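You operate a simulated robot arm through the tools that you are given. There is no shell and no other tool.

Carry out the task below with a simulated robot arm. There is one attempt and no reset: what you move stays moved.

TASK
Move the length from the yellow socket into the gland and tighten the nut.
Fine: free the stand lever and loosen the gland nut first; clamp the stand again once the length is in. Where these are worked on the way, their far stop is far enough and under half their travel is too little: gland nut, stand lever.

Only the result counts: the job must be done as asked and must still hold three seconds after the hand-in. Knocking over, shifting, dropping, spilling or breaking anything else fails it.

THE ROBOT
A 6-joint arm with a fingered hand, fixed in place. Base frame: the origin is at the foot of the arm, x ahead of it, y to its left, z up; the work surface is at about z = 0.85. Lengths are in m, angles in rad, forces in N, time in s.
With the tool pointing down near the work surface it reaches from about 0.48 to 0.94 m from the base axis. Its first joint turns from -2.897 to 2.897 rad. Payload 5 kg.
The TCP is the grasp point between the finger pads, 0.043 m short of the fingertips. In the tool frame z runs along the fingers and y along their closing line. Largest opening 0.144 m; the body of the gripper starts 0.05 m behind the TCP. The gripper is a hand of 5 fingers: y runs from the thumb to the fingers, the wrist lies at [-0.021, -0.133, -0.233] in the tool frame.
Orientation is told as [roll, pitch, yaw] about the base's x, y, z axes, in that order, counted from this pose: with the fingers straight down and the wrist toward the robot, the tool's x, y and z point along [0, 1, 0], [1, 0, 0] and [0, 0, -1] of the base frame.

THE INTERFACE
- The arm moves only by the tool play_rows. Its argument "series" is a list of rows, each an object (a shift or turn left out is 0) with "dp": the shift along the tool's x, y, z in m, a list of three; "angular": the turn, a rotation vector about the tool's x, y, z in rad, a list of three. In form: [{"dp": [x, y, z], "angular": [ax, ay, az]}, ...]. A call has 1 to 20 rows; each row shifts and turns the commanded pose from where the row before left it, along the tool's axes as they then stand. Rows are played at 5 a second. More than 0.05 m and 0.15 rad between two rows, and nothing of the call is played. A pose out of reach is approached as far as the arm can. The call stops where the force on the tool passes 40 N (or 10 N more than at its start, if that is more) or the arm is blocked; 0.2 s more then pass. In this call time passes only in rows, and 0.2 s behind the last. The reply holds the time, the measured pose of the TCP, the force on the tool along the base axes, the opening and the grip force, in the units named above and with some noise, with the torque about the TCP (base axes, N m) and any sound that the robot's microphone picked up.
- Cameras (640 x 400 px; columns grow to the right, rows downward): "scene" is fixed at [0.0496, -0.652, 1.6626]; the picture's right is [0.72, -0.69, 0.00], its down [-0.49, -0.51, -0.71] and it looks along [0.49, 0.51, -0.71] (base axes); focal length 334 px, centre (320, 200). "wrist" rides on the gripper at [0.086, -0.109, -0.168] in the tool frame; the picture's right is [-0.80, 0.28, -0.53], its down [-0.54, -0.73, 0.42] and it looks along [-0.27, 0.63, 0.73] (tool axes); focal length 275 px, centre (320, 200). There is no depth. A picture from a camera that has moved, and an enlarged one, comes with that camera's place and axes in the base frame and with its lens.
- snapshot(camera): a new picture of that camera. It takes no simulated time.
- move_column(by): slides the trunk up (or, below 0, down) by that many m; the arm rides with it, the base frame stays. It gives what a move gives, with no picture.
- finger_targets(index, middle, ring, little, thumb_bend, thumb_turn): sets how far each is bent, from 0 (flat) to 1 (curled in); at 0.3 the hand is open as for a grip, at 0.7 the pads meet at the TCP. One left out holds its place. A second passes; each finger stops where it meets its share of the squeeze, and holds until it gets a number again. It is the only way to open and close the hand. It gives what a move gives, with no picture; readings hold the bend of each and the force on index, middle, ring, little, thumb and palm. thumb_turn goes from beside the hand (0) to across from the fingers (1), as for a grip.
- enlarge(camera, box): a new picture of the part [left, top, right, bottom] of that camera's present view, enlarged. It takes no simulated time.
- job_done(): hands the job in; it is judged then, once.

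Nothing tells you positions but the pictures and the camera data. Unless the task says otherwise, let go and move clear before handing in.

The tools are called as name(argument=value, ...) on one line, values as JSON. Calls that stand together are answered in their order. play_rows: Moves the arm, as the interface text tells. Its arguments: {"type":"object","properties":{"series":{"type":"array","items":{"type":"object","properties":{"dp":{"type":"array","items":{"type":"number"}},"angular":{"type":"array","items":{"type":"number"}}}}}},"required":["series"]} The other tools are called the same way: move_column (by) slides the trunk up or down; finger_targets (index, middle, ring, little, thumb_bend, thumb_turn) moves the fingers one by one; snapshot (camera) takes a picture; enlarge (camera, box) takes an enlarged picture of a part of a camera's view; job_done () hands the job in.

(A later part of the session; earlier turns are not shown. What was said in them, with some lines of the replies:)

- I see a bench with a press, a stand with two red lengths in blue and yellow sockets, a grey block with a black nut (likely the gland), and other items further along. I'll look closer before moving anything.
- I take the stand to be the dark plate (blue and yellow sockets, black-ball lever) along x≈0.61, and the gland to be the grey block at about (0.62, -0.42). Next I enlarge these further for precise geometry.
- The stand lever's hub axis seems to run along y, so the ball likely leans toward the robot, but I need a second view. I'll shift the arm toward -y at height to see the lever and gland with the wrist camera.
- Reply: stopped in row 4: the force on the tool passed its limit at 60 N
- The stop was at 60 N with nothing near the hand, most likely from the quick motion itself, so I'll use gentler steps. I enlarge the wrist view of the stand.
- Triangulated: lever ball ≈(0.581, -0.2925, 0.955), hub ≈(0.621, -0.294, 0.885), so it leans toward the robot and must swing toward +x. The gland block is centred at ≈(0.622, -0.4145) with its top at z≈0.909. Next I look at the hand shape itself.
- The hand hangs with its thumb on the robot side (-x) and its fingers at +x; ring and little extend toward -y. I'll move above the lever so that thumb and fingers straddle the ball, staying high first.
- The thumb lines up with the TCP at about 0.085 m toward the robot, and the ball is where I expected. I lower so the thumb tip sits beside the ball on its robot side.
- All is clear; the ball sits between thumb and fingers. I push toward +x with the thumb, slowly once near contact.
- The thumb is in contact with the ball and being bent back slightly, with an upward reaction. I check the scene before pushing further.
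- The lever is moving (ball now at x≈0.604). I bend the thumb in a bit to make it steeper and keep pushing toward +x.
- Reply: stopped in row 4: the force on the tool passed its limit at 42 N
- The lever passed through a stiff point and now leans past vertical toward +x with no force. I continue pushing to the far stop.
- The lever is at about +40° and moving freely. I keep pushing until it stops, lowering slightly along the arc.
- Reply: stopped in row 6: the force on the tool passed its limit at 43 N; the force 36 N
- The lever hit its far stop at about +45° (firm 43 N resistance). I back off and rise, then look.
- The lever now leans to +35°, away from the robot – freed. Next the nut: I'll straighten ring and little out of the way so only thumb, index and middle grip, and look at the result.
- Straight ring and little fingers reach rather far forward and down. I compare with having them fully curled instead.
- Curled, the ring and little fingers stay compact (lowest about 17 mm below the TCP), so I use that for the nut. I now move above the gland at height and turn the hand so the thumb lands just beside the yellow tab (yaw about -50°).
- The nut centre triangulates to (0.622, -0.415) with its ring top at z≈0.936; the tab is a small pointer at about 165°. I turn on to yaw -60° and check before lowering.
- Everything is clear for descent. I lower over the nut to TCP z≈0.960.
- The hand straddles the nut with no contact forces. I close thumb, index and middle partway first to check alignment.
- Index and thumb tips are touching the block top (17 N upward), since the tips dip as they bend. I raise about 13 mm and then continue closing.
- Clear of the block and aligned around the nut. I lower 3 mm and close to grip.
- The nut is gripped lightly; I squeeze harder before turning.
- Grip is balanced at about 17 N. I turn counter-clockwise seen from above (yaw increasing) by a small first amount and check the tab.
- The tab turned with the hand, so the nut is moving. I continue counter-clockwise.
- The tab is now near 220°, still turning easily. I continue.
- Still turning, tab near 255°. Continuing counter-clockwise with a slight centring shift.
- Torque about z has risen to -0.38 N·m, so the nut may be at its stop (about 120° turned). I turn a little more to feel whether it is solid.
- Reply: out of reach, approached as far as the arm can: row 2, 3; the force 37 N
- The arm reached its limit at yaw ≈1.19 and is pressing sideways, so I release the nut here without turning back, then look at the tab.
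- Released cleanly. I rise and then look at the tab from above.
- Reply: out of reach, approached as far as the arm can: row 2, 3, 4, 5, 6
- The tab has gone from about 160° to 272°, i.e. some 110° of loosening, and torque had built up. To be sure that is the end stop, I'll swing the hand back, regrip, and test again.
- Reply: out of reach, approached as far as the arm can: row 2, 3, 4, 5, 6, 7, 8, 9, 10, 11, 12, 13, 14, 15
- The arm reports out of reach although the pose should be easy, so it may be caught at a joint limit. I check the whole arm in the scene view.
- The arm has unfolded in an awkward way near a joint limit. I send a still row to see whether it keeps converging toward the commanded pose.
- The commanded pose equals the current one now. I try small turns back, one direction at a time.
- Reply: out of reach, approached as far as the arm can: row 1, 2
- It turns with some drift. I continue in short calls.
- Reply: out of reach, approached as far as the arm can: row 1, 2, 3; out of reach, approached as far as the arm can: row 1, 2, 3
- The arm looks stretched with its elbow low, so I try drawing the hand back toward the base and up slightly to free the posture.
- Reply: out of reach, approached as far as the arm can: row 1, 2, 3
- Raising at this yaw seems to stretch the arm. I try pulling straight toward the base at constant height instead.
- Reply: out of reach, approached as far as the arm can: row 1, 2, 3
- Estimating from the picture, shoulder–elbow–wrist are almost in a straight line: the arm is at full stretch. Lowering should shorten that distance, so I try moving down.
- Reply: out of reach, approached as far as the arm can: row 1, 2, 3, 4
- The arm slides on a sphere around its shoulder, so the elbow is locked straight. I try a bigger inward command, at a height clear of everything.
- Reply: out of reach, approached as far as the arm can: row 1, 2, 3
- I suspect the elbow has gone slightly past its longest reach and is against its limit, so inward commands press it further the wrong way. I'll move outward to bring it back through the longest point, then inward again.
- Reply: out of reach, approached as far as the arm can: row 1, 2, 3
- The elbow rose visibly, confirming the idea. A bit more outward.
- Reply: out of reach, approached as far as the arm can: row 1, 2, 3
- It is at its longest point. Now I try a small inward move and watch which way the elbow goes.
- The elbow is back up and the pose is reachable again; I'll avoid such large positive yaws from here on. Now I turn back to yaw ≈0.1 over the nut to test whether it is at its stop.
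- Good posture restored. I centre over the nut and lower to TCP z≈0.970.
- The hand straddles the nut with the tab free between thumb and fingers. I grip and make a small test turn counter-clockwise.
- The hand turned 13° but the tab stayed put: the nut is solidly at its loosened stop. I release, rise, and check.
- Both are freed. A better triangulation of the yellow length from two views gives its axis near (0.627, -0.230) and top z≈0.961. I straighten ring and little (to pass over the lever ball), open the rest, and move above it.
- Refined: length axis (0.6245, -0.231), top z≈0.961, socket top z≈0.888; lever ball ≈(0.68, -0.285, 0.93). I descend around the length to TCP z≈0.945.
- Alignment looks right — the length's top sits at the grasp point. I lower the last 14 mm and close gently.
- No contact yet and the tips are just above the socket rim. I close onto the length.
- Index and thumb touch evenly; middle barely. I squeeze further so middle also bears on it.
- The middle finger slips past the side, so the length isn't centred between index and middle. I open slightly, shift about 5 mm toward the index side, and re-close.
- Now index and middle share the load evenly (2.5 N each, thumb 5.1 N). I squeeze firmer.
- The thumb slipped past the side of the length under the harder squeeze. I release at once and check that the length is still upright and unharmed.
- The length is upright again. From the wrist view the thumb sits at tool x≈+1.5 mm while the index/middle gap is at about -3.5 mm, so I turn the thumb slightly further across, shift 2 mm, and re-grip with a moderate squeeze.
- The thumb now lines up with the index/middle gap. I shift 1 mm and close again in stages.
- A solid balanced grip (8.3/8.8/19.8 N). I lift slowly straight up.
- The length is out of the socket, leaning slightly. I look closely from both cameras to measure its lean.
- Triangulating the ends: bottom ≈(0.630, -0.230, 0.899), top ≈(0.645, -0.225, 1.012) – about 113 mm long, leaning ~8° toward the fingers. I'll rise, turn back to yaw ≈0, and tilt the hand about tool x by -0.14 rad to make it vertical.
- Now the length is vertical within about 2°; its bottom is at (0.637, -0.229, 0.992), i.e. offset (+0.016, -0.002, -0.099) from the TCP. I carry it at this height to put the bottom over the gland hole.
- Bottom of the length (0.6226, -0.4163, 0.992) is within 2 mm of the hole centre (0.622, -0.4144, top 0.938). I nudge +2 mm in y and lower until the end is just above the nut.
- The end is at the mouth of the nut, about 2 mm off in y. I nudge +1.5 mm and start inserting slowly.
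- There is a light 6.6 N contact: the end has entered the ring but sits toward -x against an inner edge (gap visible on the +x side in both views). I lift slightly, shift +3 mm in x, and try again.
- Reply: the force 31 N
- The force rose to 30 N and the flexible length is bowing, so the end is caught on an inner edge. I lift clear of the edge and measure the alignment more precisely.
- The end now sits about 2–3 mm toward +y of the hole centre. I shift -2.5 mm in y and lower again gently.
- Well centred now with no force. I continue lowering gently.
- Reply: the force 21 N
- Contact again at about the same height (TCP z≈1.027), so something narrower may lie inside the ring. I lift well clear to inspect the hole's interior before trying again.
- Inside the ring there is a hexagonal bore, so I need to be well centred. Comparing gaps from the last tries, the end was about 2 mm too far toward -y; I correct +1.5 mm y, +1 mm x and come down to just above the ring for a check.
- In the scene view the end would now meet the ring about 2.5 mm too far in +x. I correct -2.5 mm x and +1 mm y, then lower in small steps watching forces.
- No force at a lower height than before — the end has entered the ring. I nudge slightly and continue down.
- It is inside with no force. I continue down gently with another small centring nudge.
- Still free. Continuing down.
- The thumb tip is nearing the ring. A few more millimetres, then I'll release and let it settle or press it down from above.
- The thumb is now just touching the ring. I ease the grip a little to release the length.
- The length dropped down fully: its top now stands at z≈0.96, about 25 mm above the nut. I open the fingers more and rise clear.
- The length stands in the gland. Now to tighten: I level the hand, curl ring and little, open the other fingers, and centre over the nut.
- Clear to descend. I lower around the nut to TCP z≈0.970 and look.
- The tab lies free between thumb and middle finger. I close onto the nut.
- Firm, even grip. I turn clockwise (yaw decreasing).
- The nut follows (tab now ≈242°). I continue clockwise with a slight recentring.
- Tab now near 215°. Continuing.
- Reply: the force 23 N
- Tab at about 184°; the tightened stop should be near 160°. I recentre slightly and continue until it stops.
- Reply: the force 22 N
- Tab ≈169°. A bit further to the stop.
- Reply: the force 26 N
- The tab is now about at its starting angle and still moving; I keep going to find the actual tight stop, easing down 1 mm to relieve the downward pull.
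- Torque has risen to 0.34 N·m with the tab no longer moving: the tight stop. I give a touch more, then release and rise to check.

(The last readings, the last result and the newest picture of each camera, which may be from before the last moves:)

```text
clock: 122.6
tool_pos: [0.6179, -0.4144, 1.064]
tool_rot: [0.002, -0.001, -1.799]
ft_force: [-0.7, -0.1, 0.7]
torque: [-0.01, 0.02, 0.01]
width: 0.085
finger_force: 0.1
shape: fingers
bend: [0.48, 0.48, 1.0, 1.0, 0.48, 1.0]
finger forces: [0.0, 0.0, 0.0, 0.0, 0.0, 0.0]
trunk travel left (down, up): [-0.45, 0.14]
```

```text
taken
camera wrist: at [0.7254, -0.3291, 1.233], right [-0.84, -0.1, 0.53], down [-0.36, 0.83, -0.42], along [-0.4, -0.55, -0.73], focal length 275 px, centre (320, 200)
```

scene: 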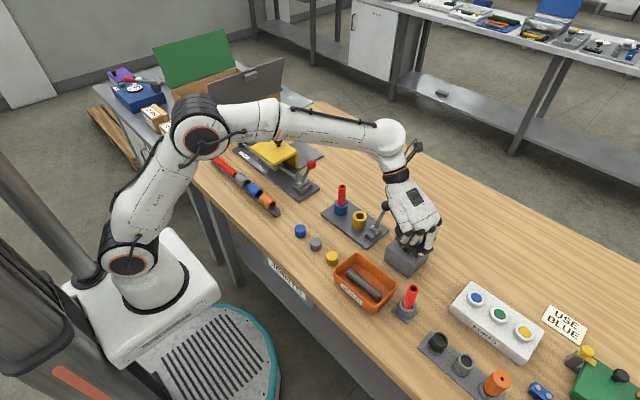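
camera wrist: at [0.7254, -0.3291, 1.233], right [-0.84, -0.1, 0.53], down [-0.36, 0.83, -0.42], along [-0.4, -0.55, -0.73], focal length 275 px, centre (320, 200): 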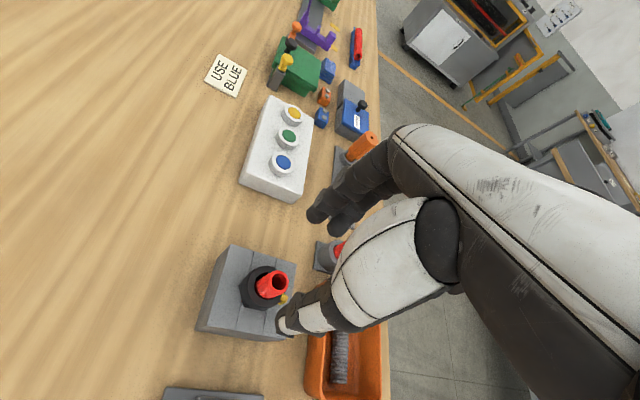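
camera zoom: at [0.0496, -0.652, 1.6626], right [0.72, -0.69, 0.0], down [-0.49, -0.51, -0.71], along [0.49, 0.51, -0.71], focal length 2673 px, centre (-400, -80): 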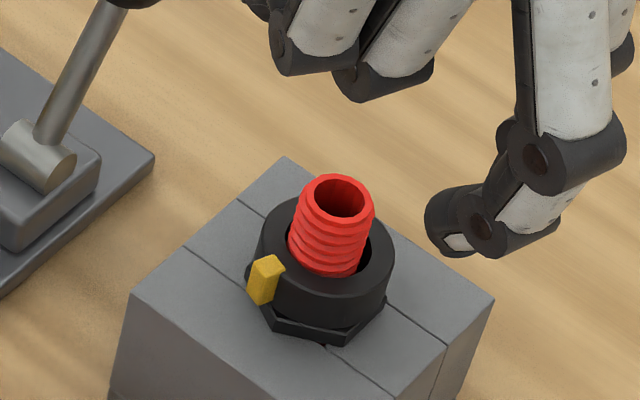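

The tab is exactly back at its original tight position, with the length standing in the gland. Now the stand lever: I swing the hand back to yaw 0 above, before moving to the lever.

play_rows(series=[{"angular": [0, 0, -0.04]}, {"angular": [0, 0, -0.08]}, {"angular": [0, 0, -0.1]}, {"angular": [0, 0, -0.1]}, {"angular": [0, 0, -0.1]}, {"angular": [0, 0, -0.1]}, {"angular": [0, 0, -0.1]}, {"angular": [0, 0, -0.1]}, {"angular": [0, 0, -0.1]}, {"angular": [0, 0, -0.1]}, {"angular": [0, 0, -0.1]}, {"angular": [0, 0, -0.1]}, {"angular": [0, 0, -0.1]}, {"angular": [0, 0, -0.1]}, {"angular": [0, 0, -0.1]}, {"angular": [0, 0, -0.1]}, {"angular": [0, 0, -0.1]}, {"angular": [0, 0, -0.1]}, {"angular": [0, 0, -0.08]}])

finger_targets(index=0.35, middle=0.35, thumb_bend=0.3)

snapshot(camera="scene")

snapshot(camera="wrist")

```text
clock: 126.6
tool_pos: [0.6172, -0.4131, 1.0629]
tool_rot: [-0.003, -0.001, 0.0]
ft_force: [-0.3, 1.1, -0.2]
torque: [-0.02, 0.01, 0.0]
width: 0.0848
finger_force: 0.0
shape: fingers
bend: [0.48, 0.48, 1.0, 1.0, 0.48, 1.0]
finger forces: [0.0, 0.1, 0.0, 0.0, 0.1, 0.0]
trunk travel left (down, up): [-0.45, 0.14]
```

```text
clock: 127.6
tool_pos: [0.6162, -0.4133, 1.0636]
tool_rot: [-0.001, -0.001, 0.0]
ft_force: [0.1, -0.2, -0.8]
torque: [0.0, -0.02, -0.02]
width: 0.1404
finger_force: 0.1
shape: fingers
bend: [0.35, 0.35, 1.0, 1.0, 0.3, 0.98]
finger forces: [0.0, 0.0, 0.0, 0.0, 0.1, 0.1]
trunk travel left (down, up): [-0.45, 0.14]
```

```text
taken
```

scene: 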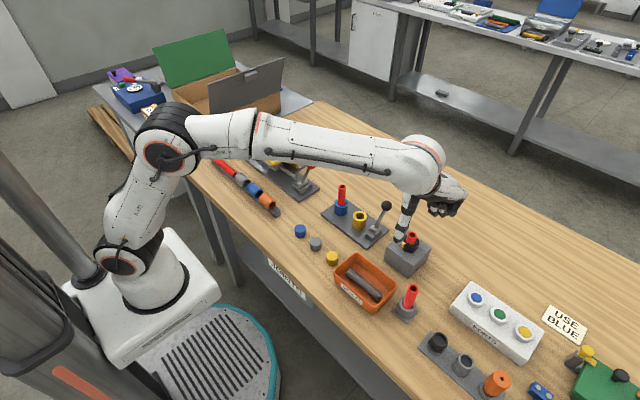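

```text
taken
camera wrist: at [0.5076, -0.3275, 1.2311], right [0.28, -0.8, 0.54], down [-0.73, -0.54, -0.42], along [0.63, -0.27, -0.73], focal length 275 px, centre (320, 200)
```

wrist: 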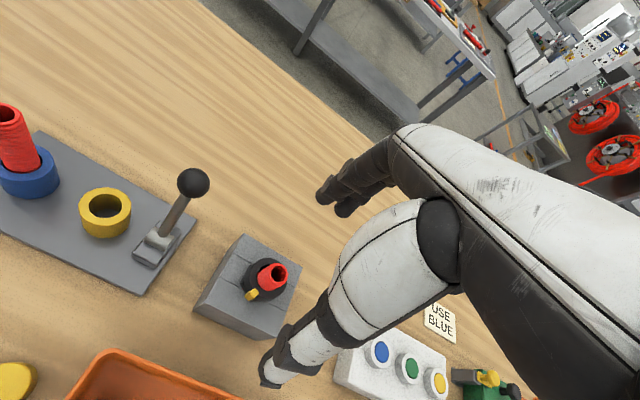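

I take the ball at ≈(0.675, -0.287, 0.94). I straighten ring and little out of the way and move so index/middle will come down on the far (+x) side of the ball.

finger_targets(ring=0, little=0)

play_rows(series=[{"dp": [0.0104, 0.0031, 0]}, {"dp": [0.0208, 0.0062, 0]}, {"dp": [0.026, 0.0078, 0]}, {"dp": [0.026, 0.0078, 0]}, {"dp": [0.0234, 0.007, 0]}, {"dp": [0.0156, 0.0047, 0]}, {"dp": [0.0078, 0.0024, 0]}])

snapshot(camera="wrist")

enlarge(camera="scene", box=[330, 150, 450, 260])

```text
clock: 128.6
tool_pos: [0.6155, -0.4135, 1.0631]
tool_rot: [-0.003, -0.003, 0.002]
ft_force: [-0.2, 0.3, 0.7]
torque: [0.05, 0.0, 0.05]
width: 0.1403
finger_force: 0.0
shape: fingers
bend: [0.35, 0.35, 0.0, 0.0, 0.3, 0.98]
finger forces: [0.1, 0.0, 0.0, 0.0, 0.0, 0.0]
trunk travel left (down, up): [-0.45, 0.14]
```

```text
clock: 130.2
tool_pos: [0.6556, -0.2817, 1.0641]
tool_rot: [-0.003, -0.002, 0.001]
ft_force: [0.0, -0.7, 0.0]
torque: [0.0, 0.0, 0.03]
width: 0.1403
finger_force: 0.1
shape: fingers
bend: [0.35, 0.35, 0.0, 0.0, 0.3, 0.98]
finger forces: [0.1, 0.0, 0.0, 0.0, 0.0, 0.1]
trunk travel left (down, up): [-0.45, 0.14]
```

```text
taken
camera wrist: at [0.5476, -0.1966, 1.2313], right [0.28, -0.8, 0.54], down [-0.73, -0.54, -0.42], along [0.63, -0.27, -0.73], focal length 275 px, centre (320, 200)
```

wrist: 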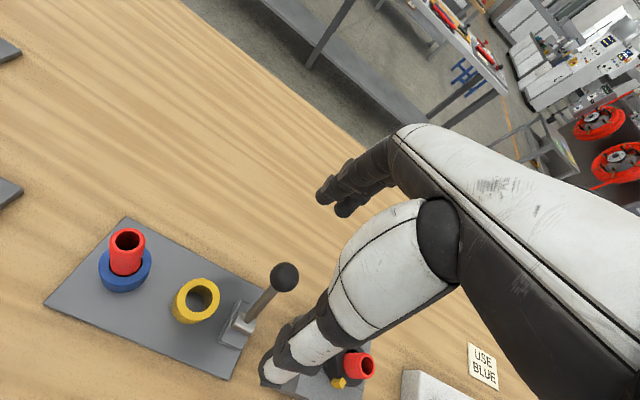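

```text
3.64 times, centred on (390, 205) of scene
camera zoom: at [0.0496, -0.652, 1.6626], right [0.72, -0.69, 0.0], down [-0.49, -0.51, -0.71], along [0.49, 0.51, -0.71], focal length 1215 px, centre (66, 182)
```

zoom: 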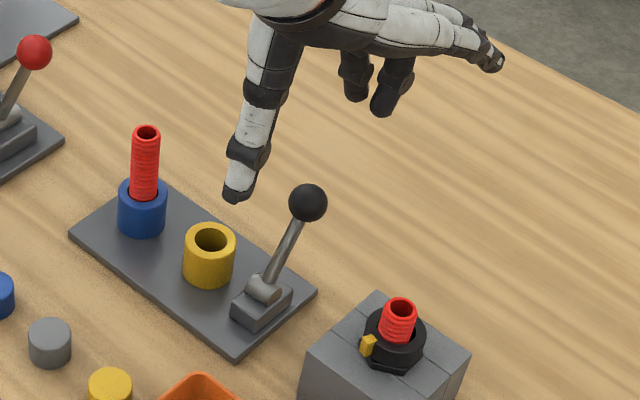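

A closer look gives the ball at (0.667, -0.292, 0.95). I shift -7 mm in y and descend so the fingers hang beyond the ball.

play_rows(series=[{"dp": [-0.004, 0, 0.008]}, {"dp": [-0.003, 0, 0.018]}, {"dp": [0, 0, 0.022]}, {"dp": [0, 0, 0.022]}, {"dp": [0, 0, 0.016]}, {"dp": [0, 0, 0.008]}])

enlarge(camera="scene", box=[330, 170, 430, 250])

snapshot(camera="wrist")

```text
clock: 131.6
tool_pos: [0.656, -0.2895, 0.9704]
tool_rot: [-0.002, -0.003, 0.001]
ft_force: [-0.2, -0.1, 0.4]
torque: [0.03, 0.0, -0.03]
width: 0.1405
finger_force: 0.1
shape: fingers
bend: [0.35, 0.35, 0.0, 0.0, 0.3, 0.98]
finger forces: [0.1, 0.0, 0.1, 0.0, 0.1, 0.1]
trunk travel left (down, up): [-0.45, 0.14]
```

```text
5.00 times, centred on (380, 210) of scene
camera zoom: at [0.0496, -0.652, 1.6626], right [0.72, -0.69, 0.0], down [-0.49, -0.51, -0.71], along [0.49, 0.51, -0.71], focal length 1671 px, centre (20, 150)
```

zoom: 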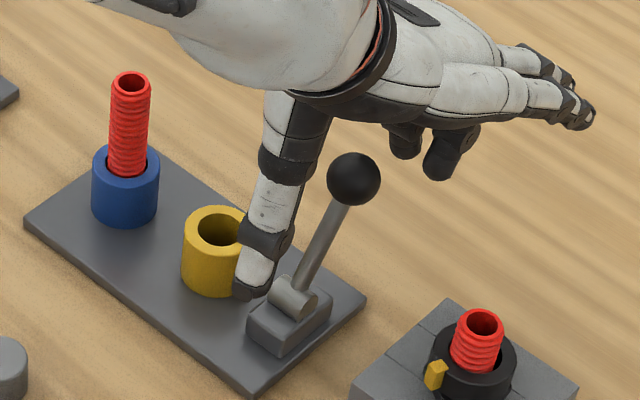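

```text
taken
camera wrist: at [0.5481, -0.2047, 1.1386], right [0.28, -0.8, 0.54], down [-0.73, -0.54, -0.42], along [0.63, -0.27, -0.73], focal length 275 px, centre (320, 200)
```

wrist: 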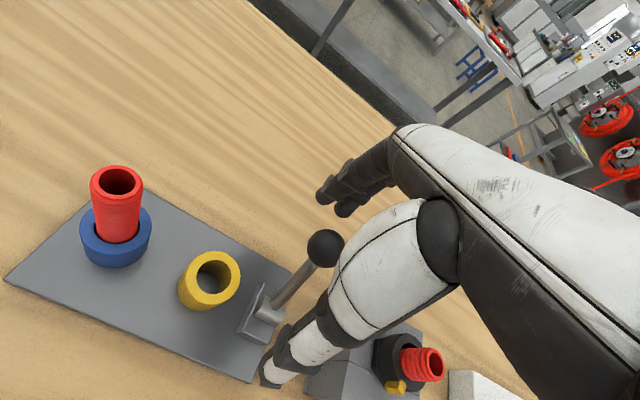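

The ball sits right between thumb and fingers. I bend index and middle a bit more and start pushing toward -x.

finger_targets(index=0.42, middle=0.42, thumb_bend=0.25)

play_rows(series=[{"dp": [0, -0.005, 0]}, {"dp": [0, -0.01, 0]}, {"dp": [0, -0.01, 0]}, {"dp": [0, -0.008, 0]}, {"dp": [0, -0.006, 0]}, {"dp": [0, -0.006, 0]}, {"dp": [0, -0.006, 0]}])

enlarge(camera="scene", box=[330, 170, 430, 250])

snapshot(camera="wrist")

```text
clock: 132.6
tool_pos: [0.6571, -0.2907, 0.9705]
tool_rot: [-0.003, -0.002, 0.0]
ft_force: [0.1, -1.0, -0.1]
torque: [0.01, 0.01, 0.01]
width: 0.1344
finger_force: 0.0
shape: fingers
bend: [0.42, 0.42, 0.0, 0.0, 0.25, 0.97]
finger forces: [0.0, 0.1, 0.0, 0.0, 0.0, 0.0]
trunk travel left (down, up): [-0.45, 0.14]
```

```text
clock: 134.2
tool_pos: [0.6043, -0.2918, 0.9713]
tool_rot: [0.0, -0.001, -0.001]
ft_force: [2.1, 1.6, 1.0]
torque: [0.04, -0.08, 0.02]
width: 0.1357
finger_force: 0.9
shape: fingers
bend: [0.41, 0.42, 0.0, 0.0, 0.25, 0.97]
finger forces: [2.0, 0.0, 0.0, 0.1, 0.0, 0.0]
trunk travel left (down, up): [-0.45, 0.14]
```

```text
5.00 times, centred on (380, 210) of scene
camera zoom: at [0.0496, -0.652, 1.6626], right [0.72, -0.69, 0.0], down [-0.49, -0.51, -0.71], along [0.49, 0.51, -0.71], focal length 1671 px, centre (20, 150)
```

zoom: 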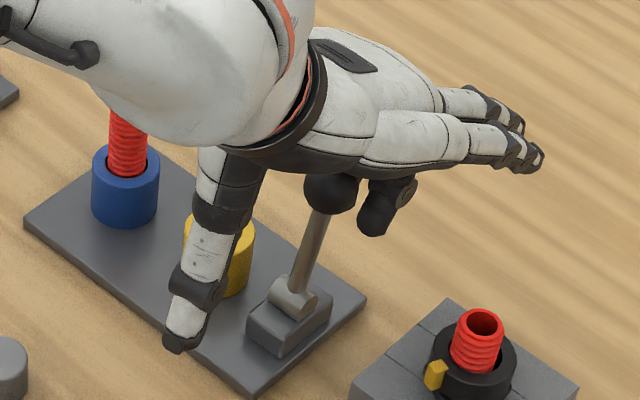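

```text
taken
camera wrist: at [0.496, -0.2047, 1.1392], right [0.28, -0.8, 0.54], down [-0.72, -0.54, -0.42], along [0.63, -0.27, -0.73], focal length 275 px, centre (320, 200)
```

wrist: 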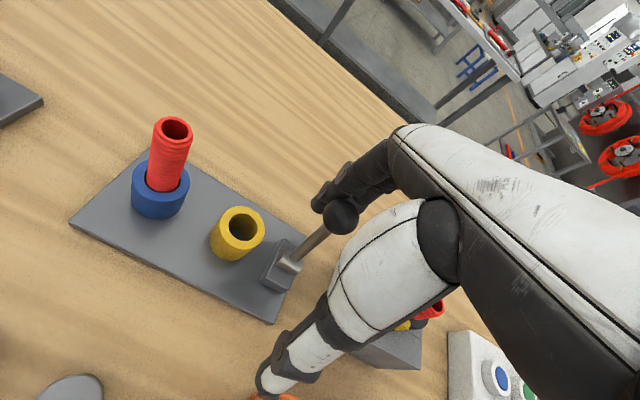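

The lever is moving back with light force. I keep pushing toward -x.

play_rows(series=[{"dp": [0, -0.006, 0]}, {"dp": [0, -0.006, 0]}, {"dp": [0, -0.006, 0]}, {"dp": [0, -0.006, 0]}, {"dp": [0, -0.006, 0]}])

enlarge(camera="scene", box=[330, 170, 430, 250])

snapshot(camera="wrist")

```text
clock: 135.4
tool_pos: [0.5756, -0.289, 0.9711]
tool_rot: [-0.002, -0.002, 0.002]
ft_force: [1.3, 0.6, 0.0]
torque: [0.03, -0.01, 0.0]
width: 0.1349
finger_force: 0.4
shape: fingers
bend: [0.42, 0.42, 0.0, 0.0, 0.25, 0.97]
finger forces: [0.5, 0.0, 0.0, 0.1, 0.1, 0.0]
trunk travel left (down, up): [-0.45, 0.14]
```

```text
5.00 times, centred on (380, 210) of scene
camera zoom: at [0.0496, -0.652, 1.6626], right [0.72, -0.69, 0.0], down [-0.49, -0.51, -0.71], along [0.49, 0.51, -0.71], focal length 1671 px, centre (20, 150)
```

zoom: 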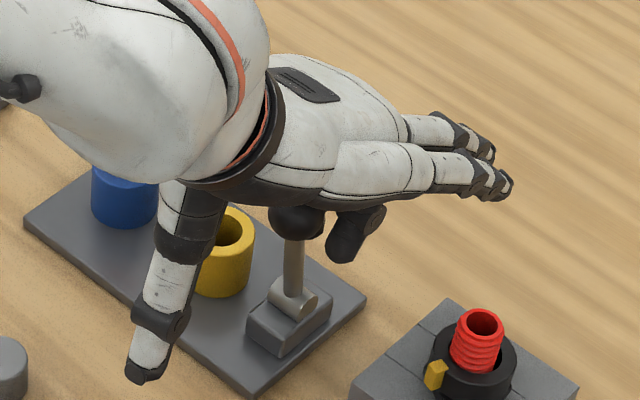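

```text
taken
camera wrist: at [0.4666, -0.2047, 1.1382], right [0.28, -0.8, 0.54], down [-0.73, -0.54, -0.42], along [0.63, -0.27, -0.73], focal length 275 px, centre (320, 200)
```

wrist: 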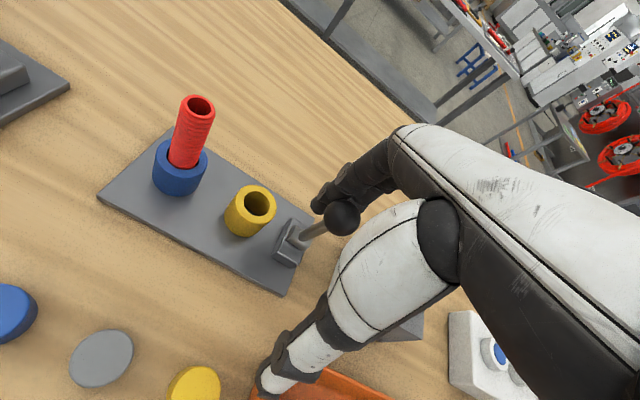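

The lever is near upright. Continuing toward -x through the stiff part.

play_rows(series=[{"dp": [0, -0.006, 0]}, {"dp": [0, -0.006, 0]}, {"dp": [0, -0.006, 0]}, {"dp": [0, -0.006, 0]}, {"dp": [0, -0.006, 0]}])

enlarge(camera="scene", box=[330, 170, 430, 250])

snapshot(camera="wrist")

```text
clock: 136.6
tool_pos: [0.5441, -0.2903, 0.9704]
tool_rot: [-0.002, -0.003, 0.002]
ft_force: [0.9, 1.5, 0.9]
torque: [0.01, 0.02, 0.05]
width: 0.1353
finger_force: 0.5
shape: fingers
bend: [0.41, 0.42, 0.0, 0.0, 0.25, 0.97]
finger forces: [0.9, 0.0, 0.0, 0.0, 0.1, 0.1]
trunk travel left (down, up): [-0.45, 0.14]
```

```text
5.00 times, centred on (380, 210) of scene
camera zoom: at [0.0496, -0.652, 1.6626], right [0.72, -0.69, 0.0], down [-0.49, -0.51, -0.71], along [0.49, 0.51, -0.71], focal length 1671 px, centre (20, 150)
```

zoom: 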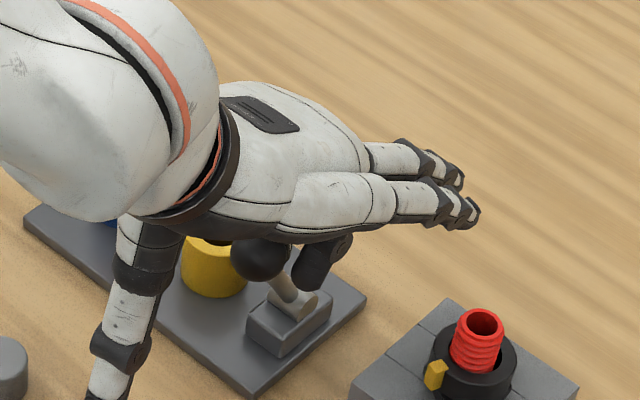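

```text
taken
camera wrist: at [0.4356, -0.2046, 1.1384], right [0.28, -0.8, 0.54], down [-0.73, -0.54, -0.42], along [0.63, -0.27, -0.73], focal length 275 px, centre (320, 200)
```

wrist: 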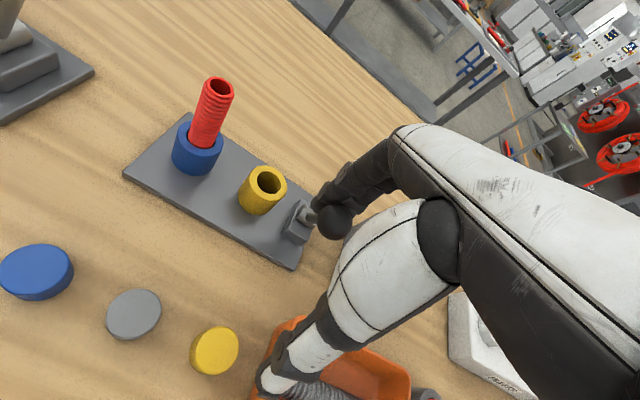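

The ball is at x≈0.584, almost its original clamped position. I push a little more to be sure it is against its stop.

play_rows(series=[{"dp": [0, -0.005, 0]}, {"dp": [0, -0.005, 0]}, {"dp": [0, -0.005, 0]}])

enlarge(camera="scene", box=[330, 170, 430, 250])

```text
clock: 137.4
tool_pos: [0.5317, -0.2908, 0.9702]
tool_rot: [0.0, -0.001, 0.0]
ft_force: [12.3, 3.6, -0.6]
torque: [0.04, -0.06, 0.07]
width: 0.1451
finger_force: 6.5
shape: fingers
bend: [0.35, 0.42, 0.0, 0.0, 0.25, 0.97]
finger forces: [12.3, 0.1, 0.0, 0.0, 0.0, 0.0]
trunk travel left (down, up): [-0.45, 0.14]
```

```text
5.00 times, centred on (380, 210) of scene
camera zoom: at [0.0496, -0.652, 1.6626], right [0.72, -0.69, 0.0], down [-0.49, -0.51, -0.71], along [0.49, 0.51, -0.71], focal length 1671 px, centre (20, 150)
```

zoom: 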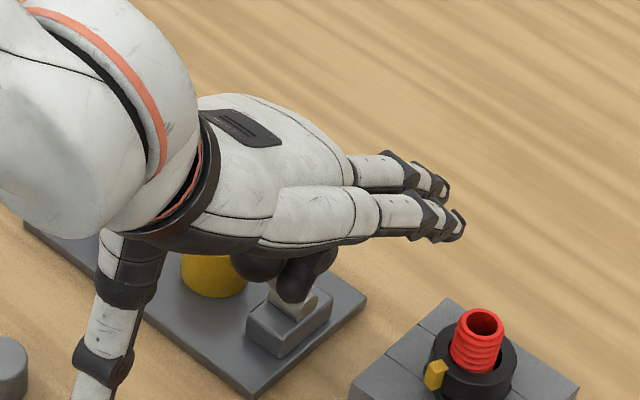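

Resistance of 12 N now — probably the stop. I press a little further to confirm.

play_rows(series=[{"dp": [0, -0.004, 0]}, {"dp": [0, -0.004, 0]}, {"dp": [0, -0.004, 0]}])

snapshot(camera="wrist")

```text
clock: 138.2
tool_pos: [0.5203, -0.2899, 0.97]
tool_rot: [-0.003, 0.0, -0.001]
ft_force: [29.4, 2.9, -2.1]
torque: [0.01, 0.02, 0.0]
width: 0.1569
finger_force: 12.1
shape: fingers
bend: [0.29, 0.41, 0.0, 0.0, 0.25, 0.97]
finger forces: [22.5, 2.2, 0.0, 0.1, 0.1, 0.0]
trunk travel left (down, up): [-0.45, 0.14]
```

```text
taken
camera wrist: at [0.4121, -0.2039, 1.1377], right [0.28, -0.8, 0.54], down [-0.73, -0.54, -0.42], along [0.63, -0.27, -0.73], focal length 275 px, centre (320, 200)
```

wrist: 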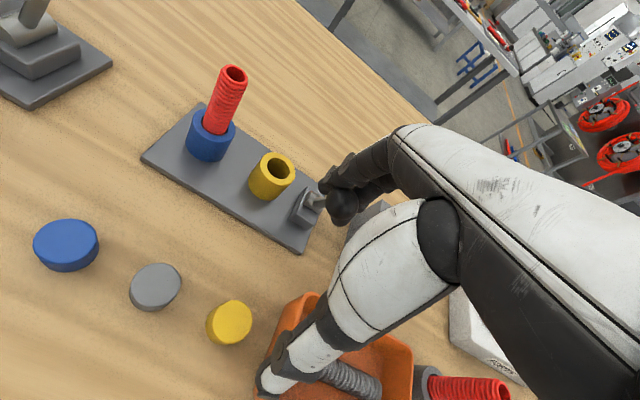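

Firm stop with the ball at x≈0.583, matching the original clamped position. I back off, rise clear, and inspect.

play_rows(series=[{"dp": [0, 0.006, 0]}, {"dp": [0, 0.01, 0]}, {"dp": [0, 0.012, 0]}, {"dp": [0, 0.006, -0.006]}, {"dp": [0, 0, -0.014]}, {"dp": [0, 0, -0.02]}, {"dp": [0, 0, -0.024]}, {"dp": [0, 0, -0.024]}, {"dp": [0, 0, -0.02]}, {"dp": [0, -0.01, -0.015]}, {"dp": [0, -0.02, -0.01]}, {"dp": [0, -0.025, 0]}, {"dp": [0, -0.025, 0]}, {"dp": [0, -0.02, 0]}, {"dp": [0, -0.01, 0]}])

snapshot(camera="scene")

enlarge(camera="scene", box=[330, 170, 430, 260])

snapshot(camera="wrist")

```text
clock: 141.4
tool_pos: [0.4416, -0.2909, 1.1013]
tool_rot: [-0.002, -0.003, 0.001]
ft_force: [-0.2, 0.0, -1.0]
torque: [0.02, -0.04, 0.02]
width: 0.1342
finger_force: 0.0
shape: fingers
bend: [0.42, 0.42, 0.0, 0.0, 0.25, 0.97]
finger forces: [0.0, 0.2, 0.0, 0.0, 0.1, 0.1]
trunk travel left (down, up): [-0.45, 0.14]
```

```text
taken
```

scene: 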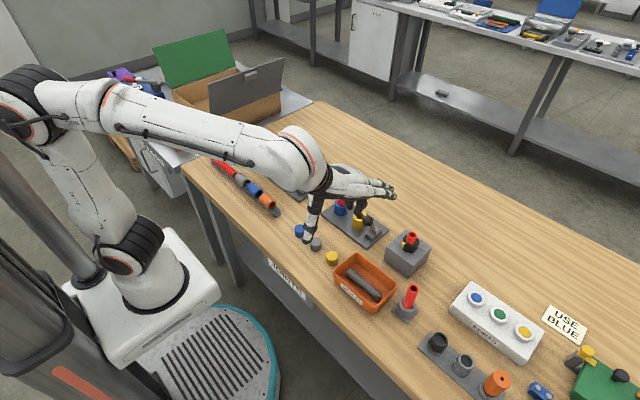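

```text
4.44 times, centred on (380, 215) of scene
camera zoom: at [0.0496, -0.652, 1.6626], right [0.72, -0.69, 0.0], down [-0.49, -0.51, -0.71], along [0.49, 0.51, -0.71], focal length 1485 px, centre (53, 133)
```

zoom: 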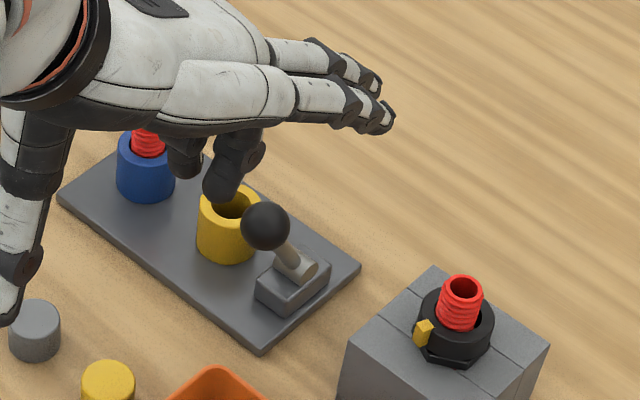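

```text
taken
camera wrist: at [0.3322, -0.2056, 1.2698], right [0.28, -0.8, 0.54], down [-0.72, -0.54, -0.42], along [0.63, -0.27, -0.73], focal length 275 px, centre (320, 200)
```

wrist: 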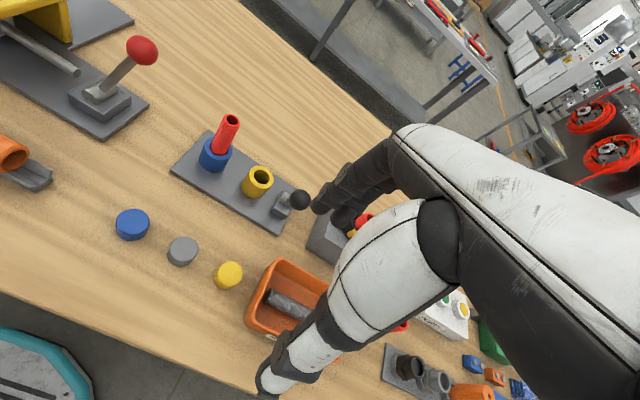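

The lever is pixel-for-pixel back at its clamped position, the tab is at its tight position, and the length stands in the gland. I move the hand up and clear, then do a final check.

finger_targets(index=0.3, middle=0.3, ring=0.3, little=0.3, thumb_bend=0.3)

play_rows(series=[{"dp": [0.004, 0, -0.008]}, {"dp": [0.01, 0, -0.018]}, {"dp": [0.014, 0, -0.02]}, {"dp": [0.016, 0, -0.02]}, {"dp": [0.016, 0, -0.02]}, {"dp": [0.016, 0, -0.02]}, {"dp": [0.016, 0, -0.018]}, {"dp": [0.014, 0, -0.012]}, {"dp": [0.008, 0, -0.006]}, {"dp": [0.004, 0, -0.002]}])

snapshot(camera="scene")

enlarge(camera="scene", box=[330, 170, 450, 270])

enlarge(camera="scene", box=[390, 225, 430, 260])

```text
clock: 142.4
tool_pos: [0.4411, -0.2913, 1.1008]
tool_rot: [-0.002, -0.003, -0.001]
ft_force: [0.6, -0.8, -0.8]
torque: [-0.01, 0.01, 0.01]
width: 0.1498
finger_force: 0.0
shape: fingers
bend: [0.3, 0.3, 0.3, 0.3, 0.3, 0.97]
finger forces: [0.0, 0.0, 0.0, 0.1, 0.1, 0.0]
trunk travel left (down, up): [-0.45, 0.14]
```

```text
clock: 144.6
tool_pos: [0.4403, -0.1715, 1.2481]
tool_rot: [0.0, -0.001, -0.001]
ft_force: [0.7, -0.3, -0.8]
torque: [0.02, -0.03, -0.01]
width: 0.1501
finger_force: 0.0
shape: fingers
bend: [0.3, 0.3, 0.3, 0.3, 0.3, 0.97]
finger forces: [0.0, 0.0, 0.1, 0.1, 0.1, 0.0]
trunk travel left (down, up): [-0.45, 0.14]
```

```text
taken
```

scene: 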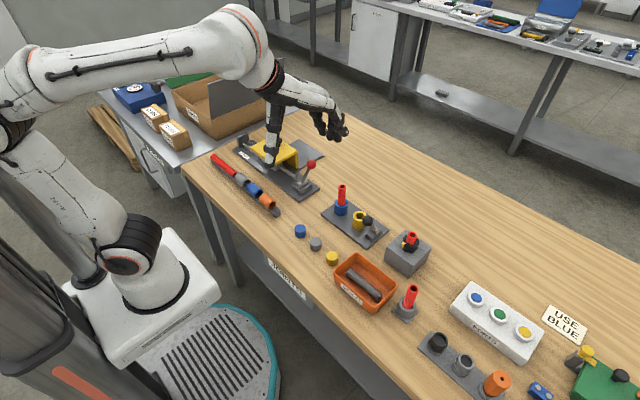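

```text
4.00 times, centred on (390, 220) of scene
camera zoom: at [0.0496, -0.652, 1.6626], right [0.72, -0.69, 0.0], down [-0.49, -0.51, -0.71], along [0.49, 0.51, -0.71], focal length 1337 px, centre (40, 120)
```

zoom: 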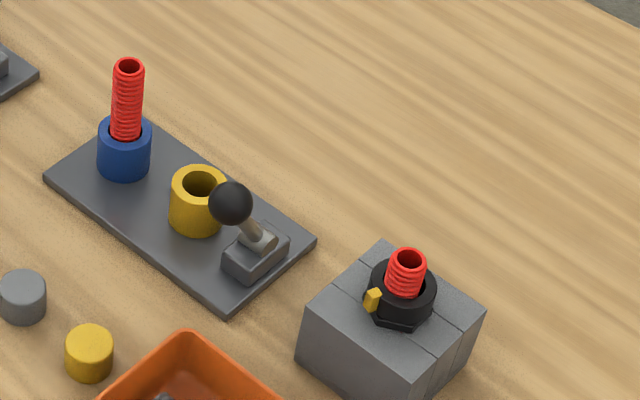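

```text
11.43 times, centred on (410, 242) of scene
camera zoom: at [0.0496, -0.652, 1.6626], right [0.72, -0.69, 0.0], down [-0.49, -0.51, -0.71], along [0.49, 0.51, -0.71], focal length 3819 px, centre (-709, -286)
```

zoom: 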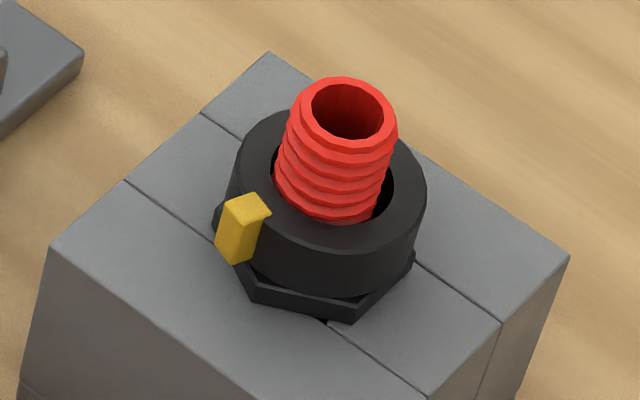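

Everything checks out: the lever is clamped, and the nut is back at its tight stop. The length stands in the gland, the other objects look where they were, and the hand is clear. I hand in.

job_done()

```text
The job is handed in.
```

The length from the yellow socket is now in the gland, the nut is tight, the stand is clamped again, and I've handed the job in. I don't have the judge's result.

- **Stand lever:** I freed it to its far stop before pulling the length. Afterwards I pushed it back to its clamped position, which matches where it started in the picture.
- **Gland nut:** I loosened it about 110° to its stop; a second grip and turn slipped on it without moving it. With the length in, I tightened it to the other stop, and its yellow tab is back at its starting angle.
- **Length:** It took four tries to enter the gland because the end kept catching on the rim or an inner edge, and it bowed slightly under about 30 N on one of them. It looks undamaged. It slid in fully and stands about 25 mm above the nut, with a very slight lean.
- **Grip slip:** While I was gripping the length in the socket, the thumb slipped past it once under a hard squeeze. I released straight away and the length stood upright again.

In the final pictures, everything else on the bench looks where it was. The hand is open and clear.
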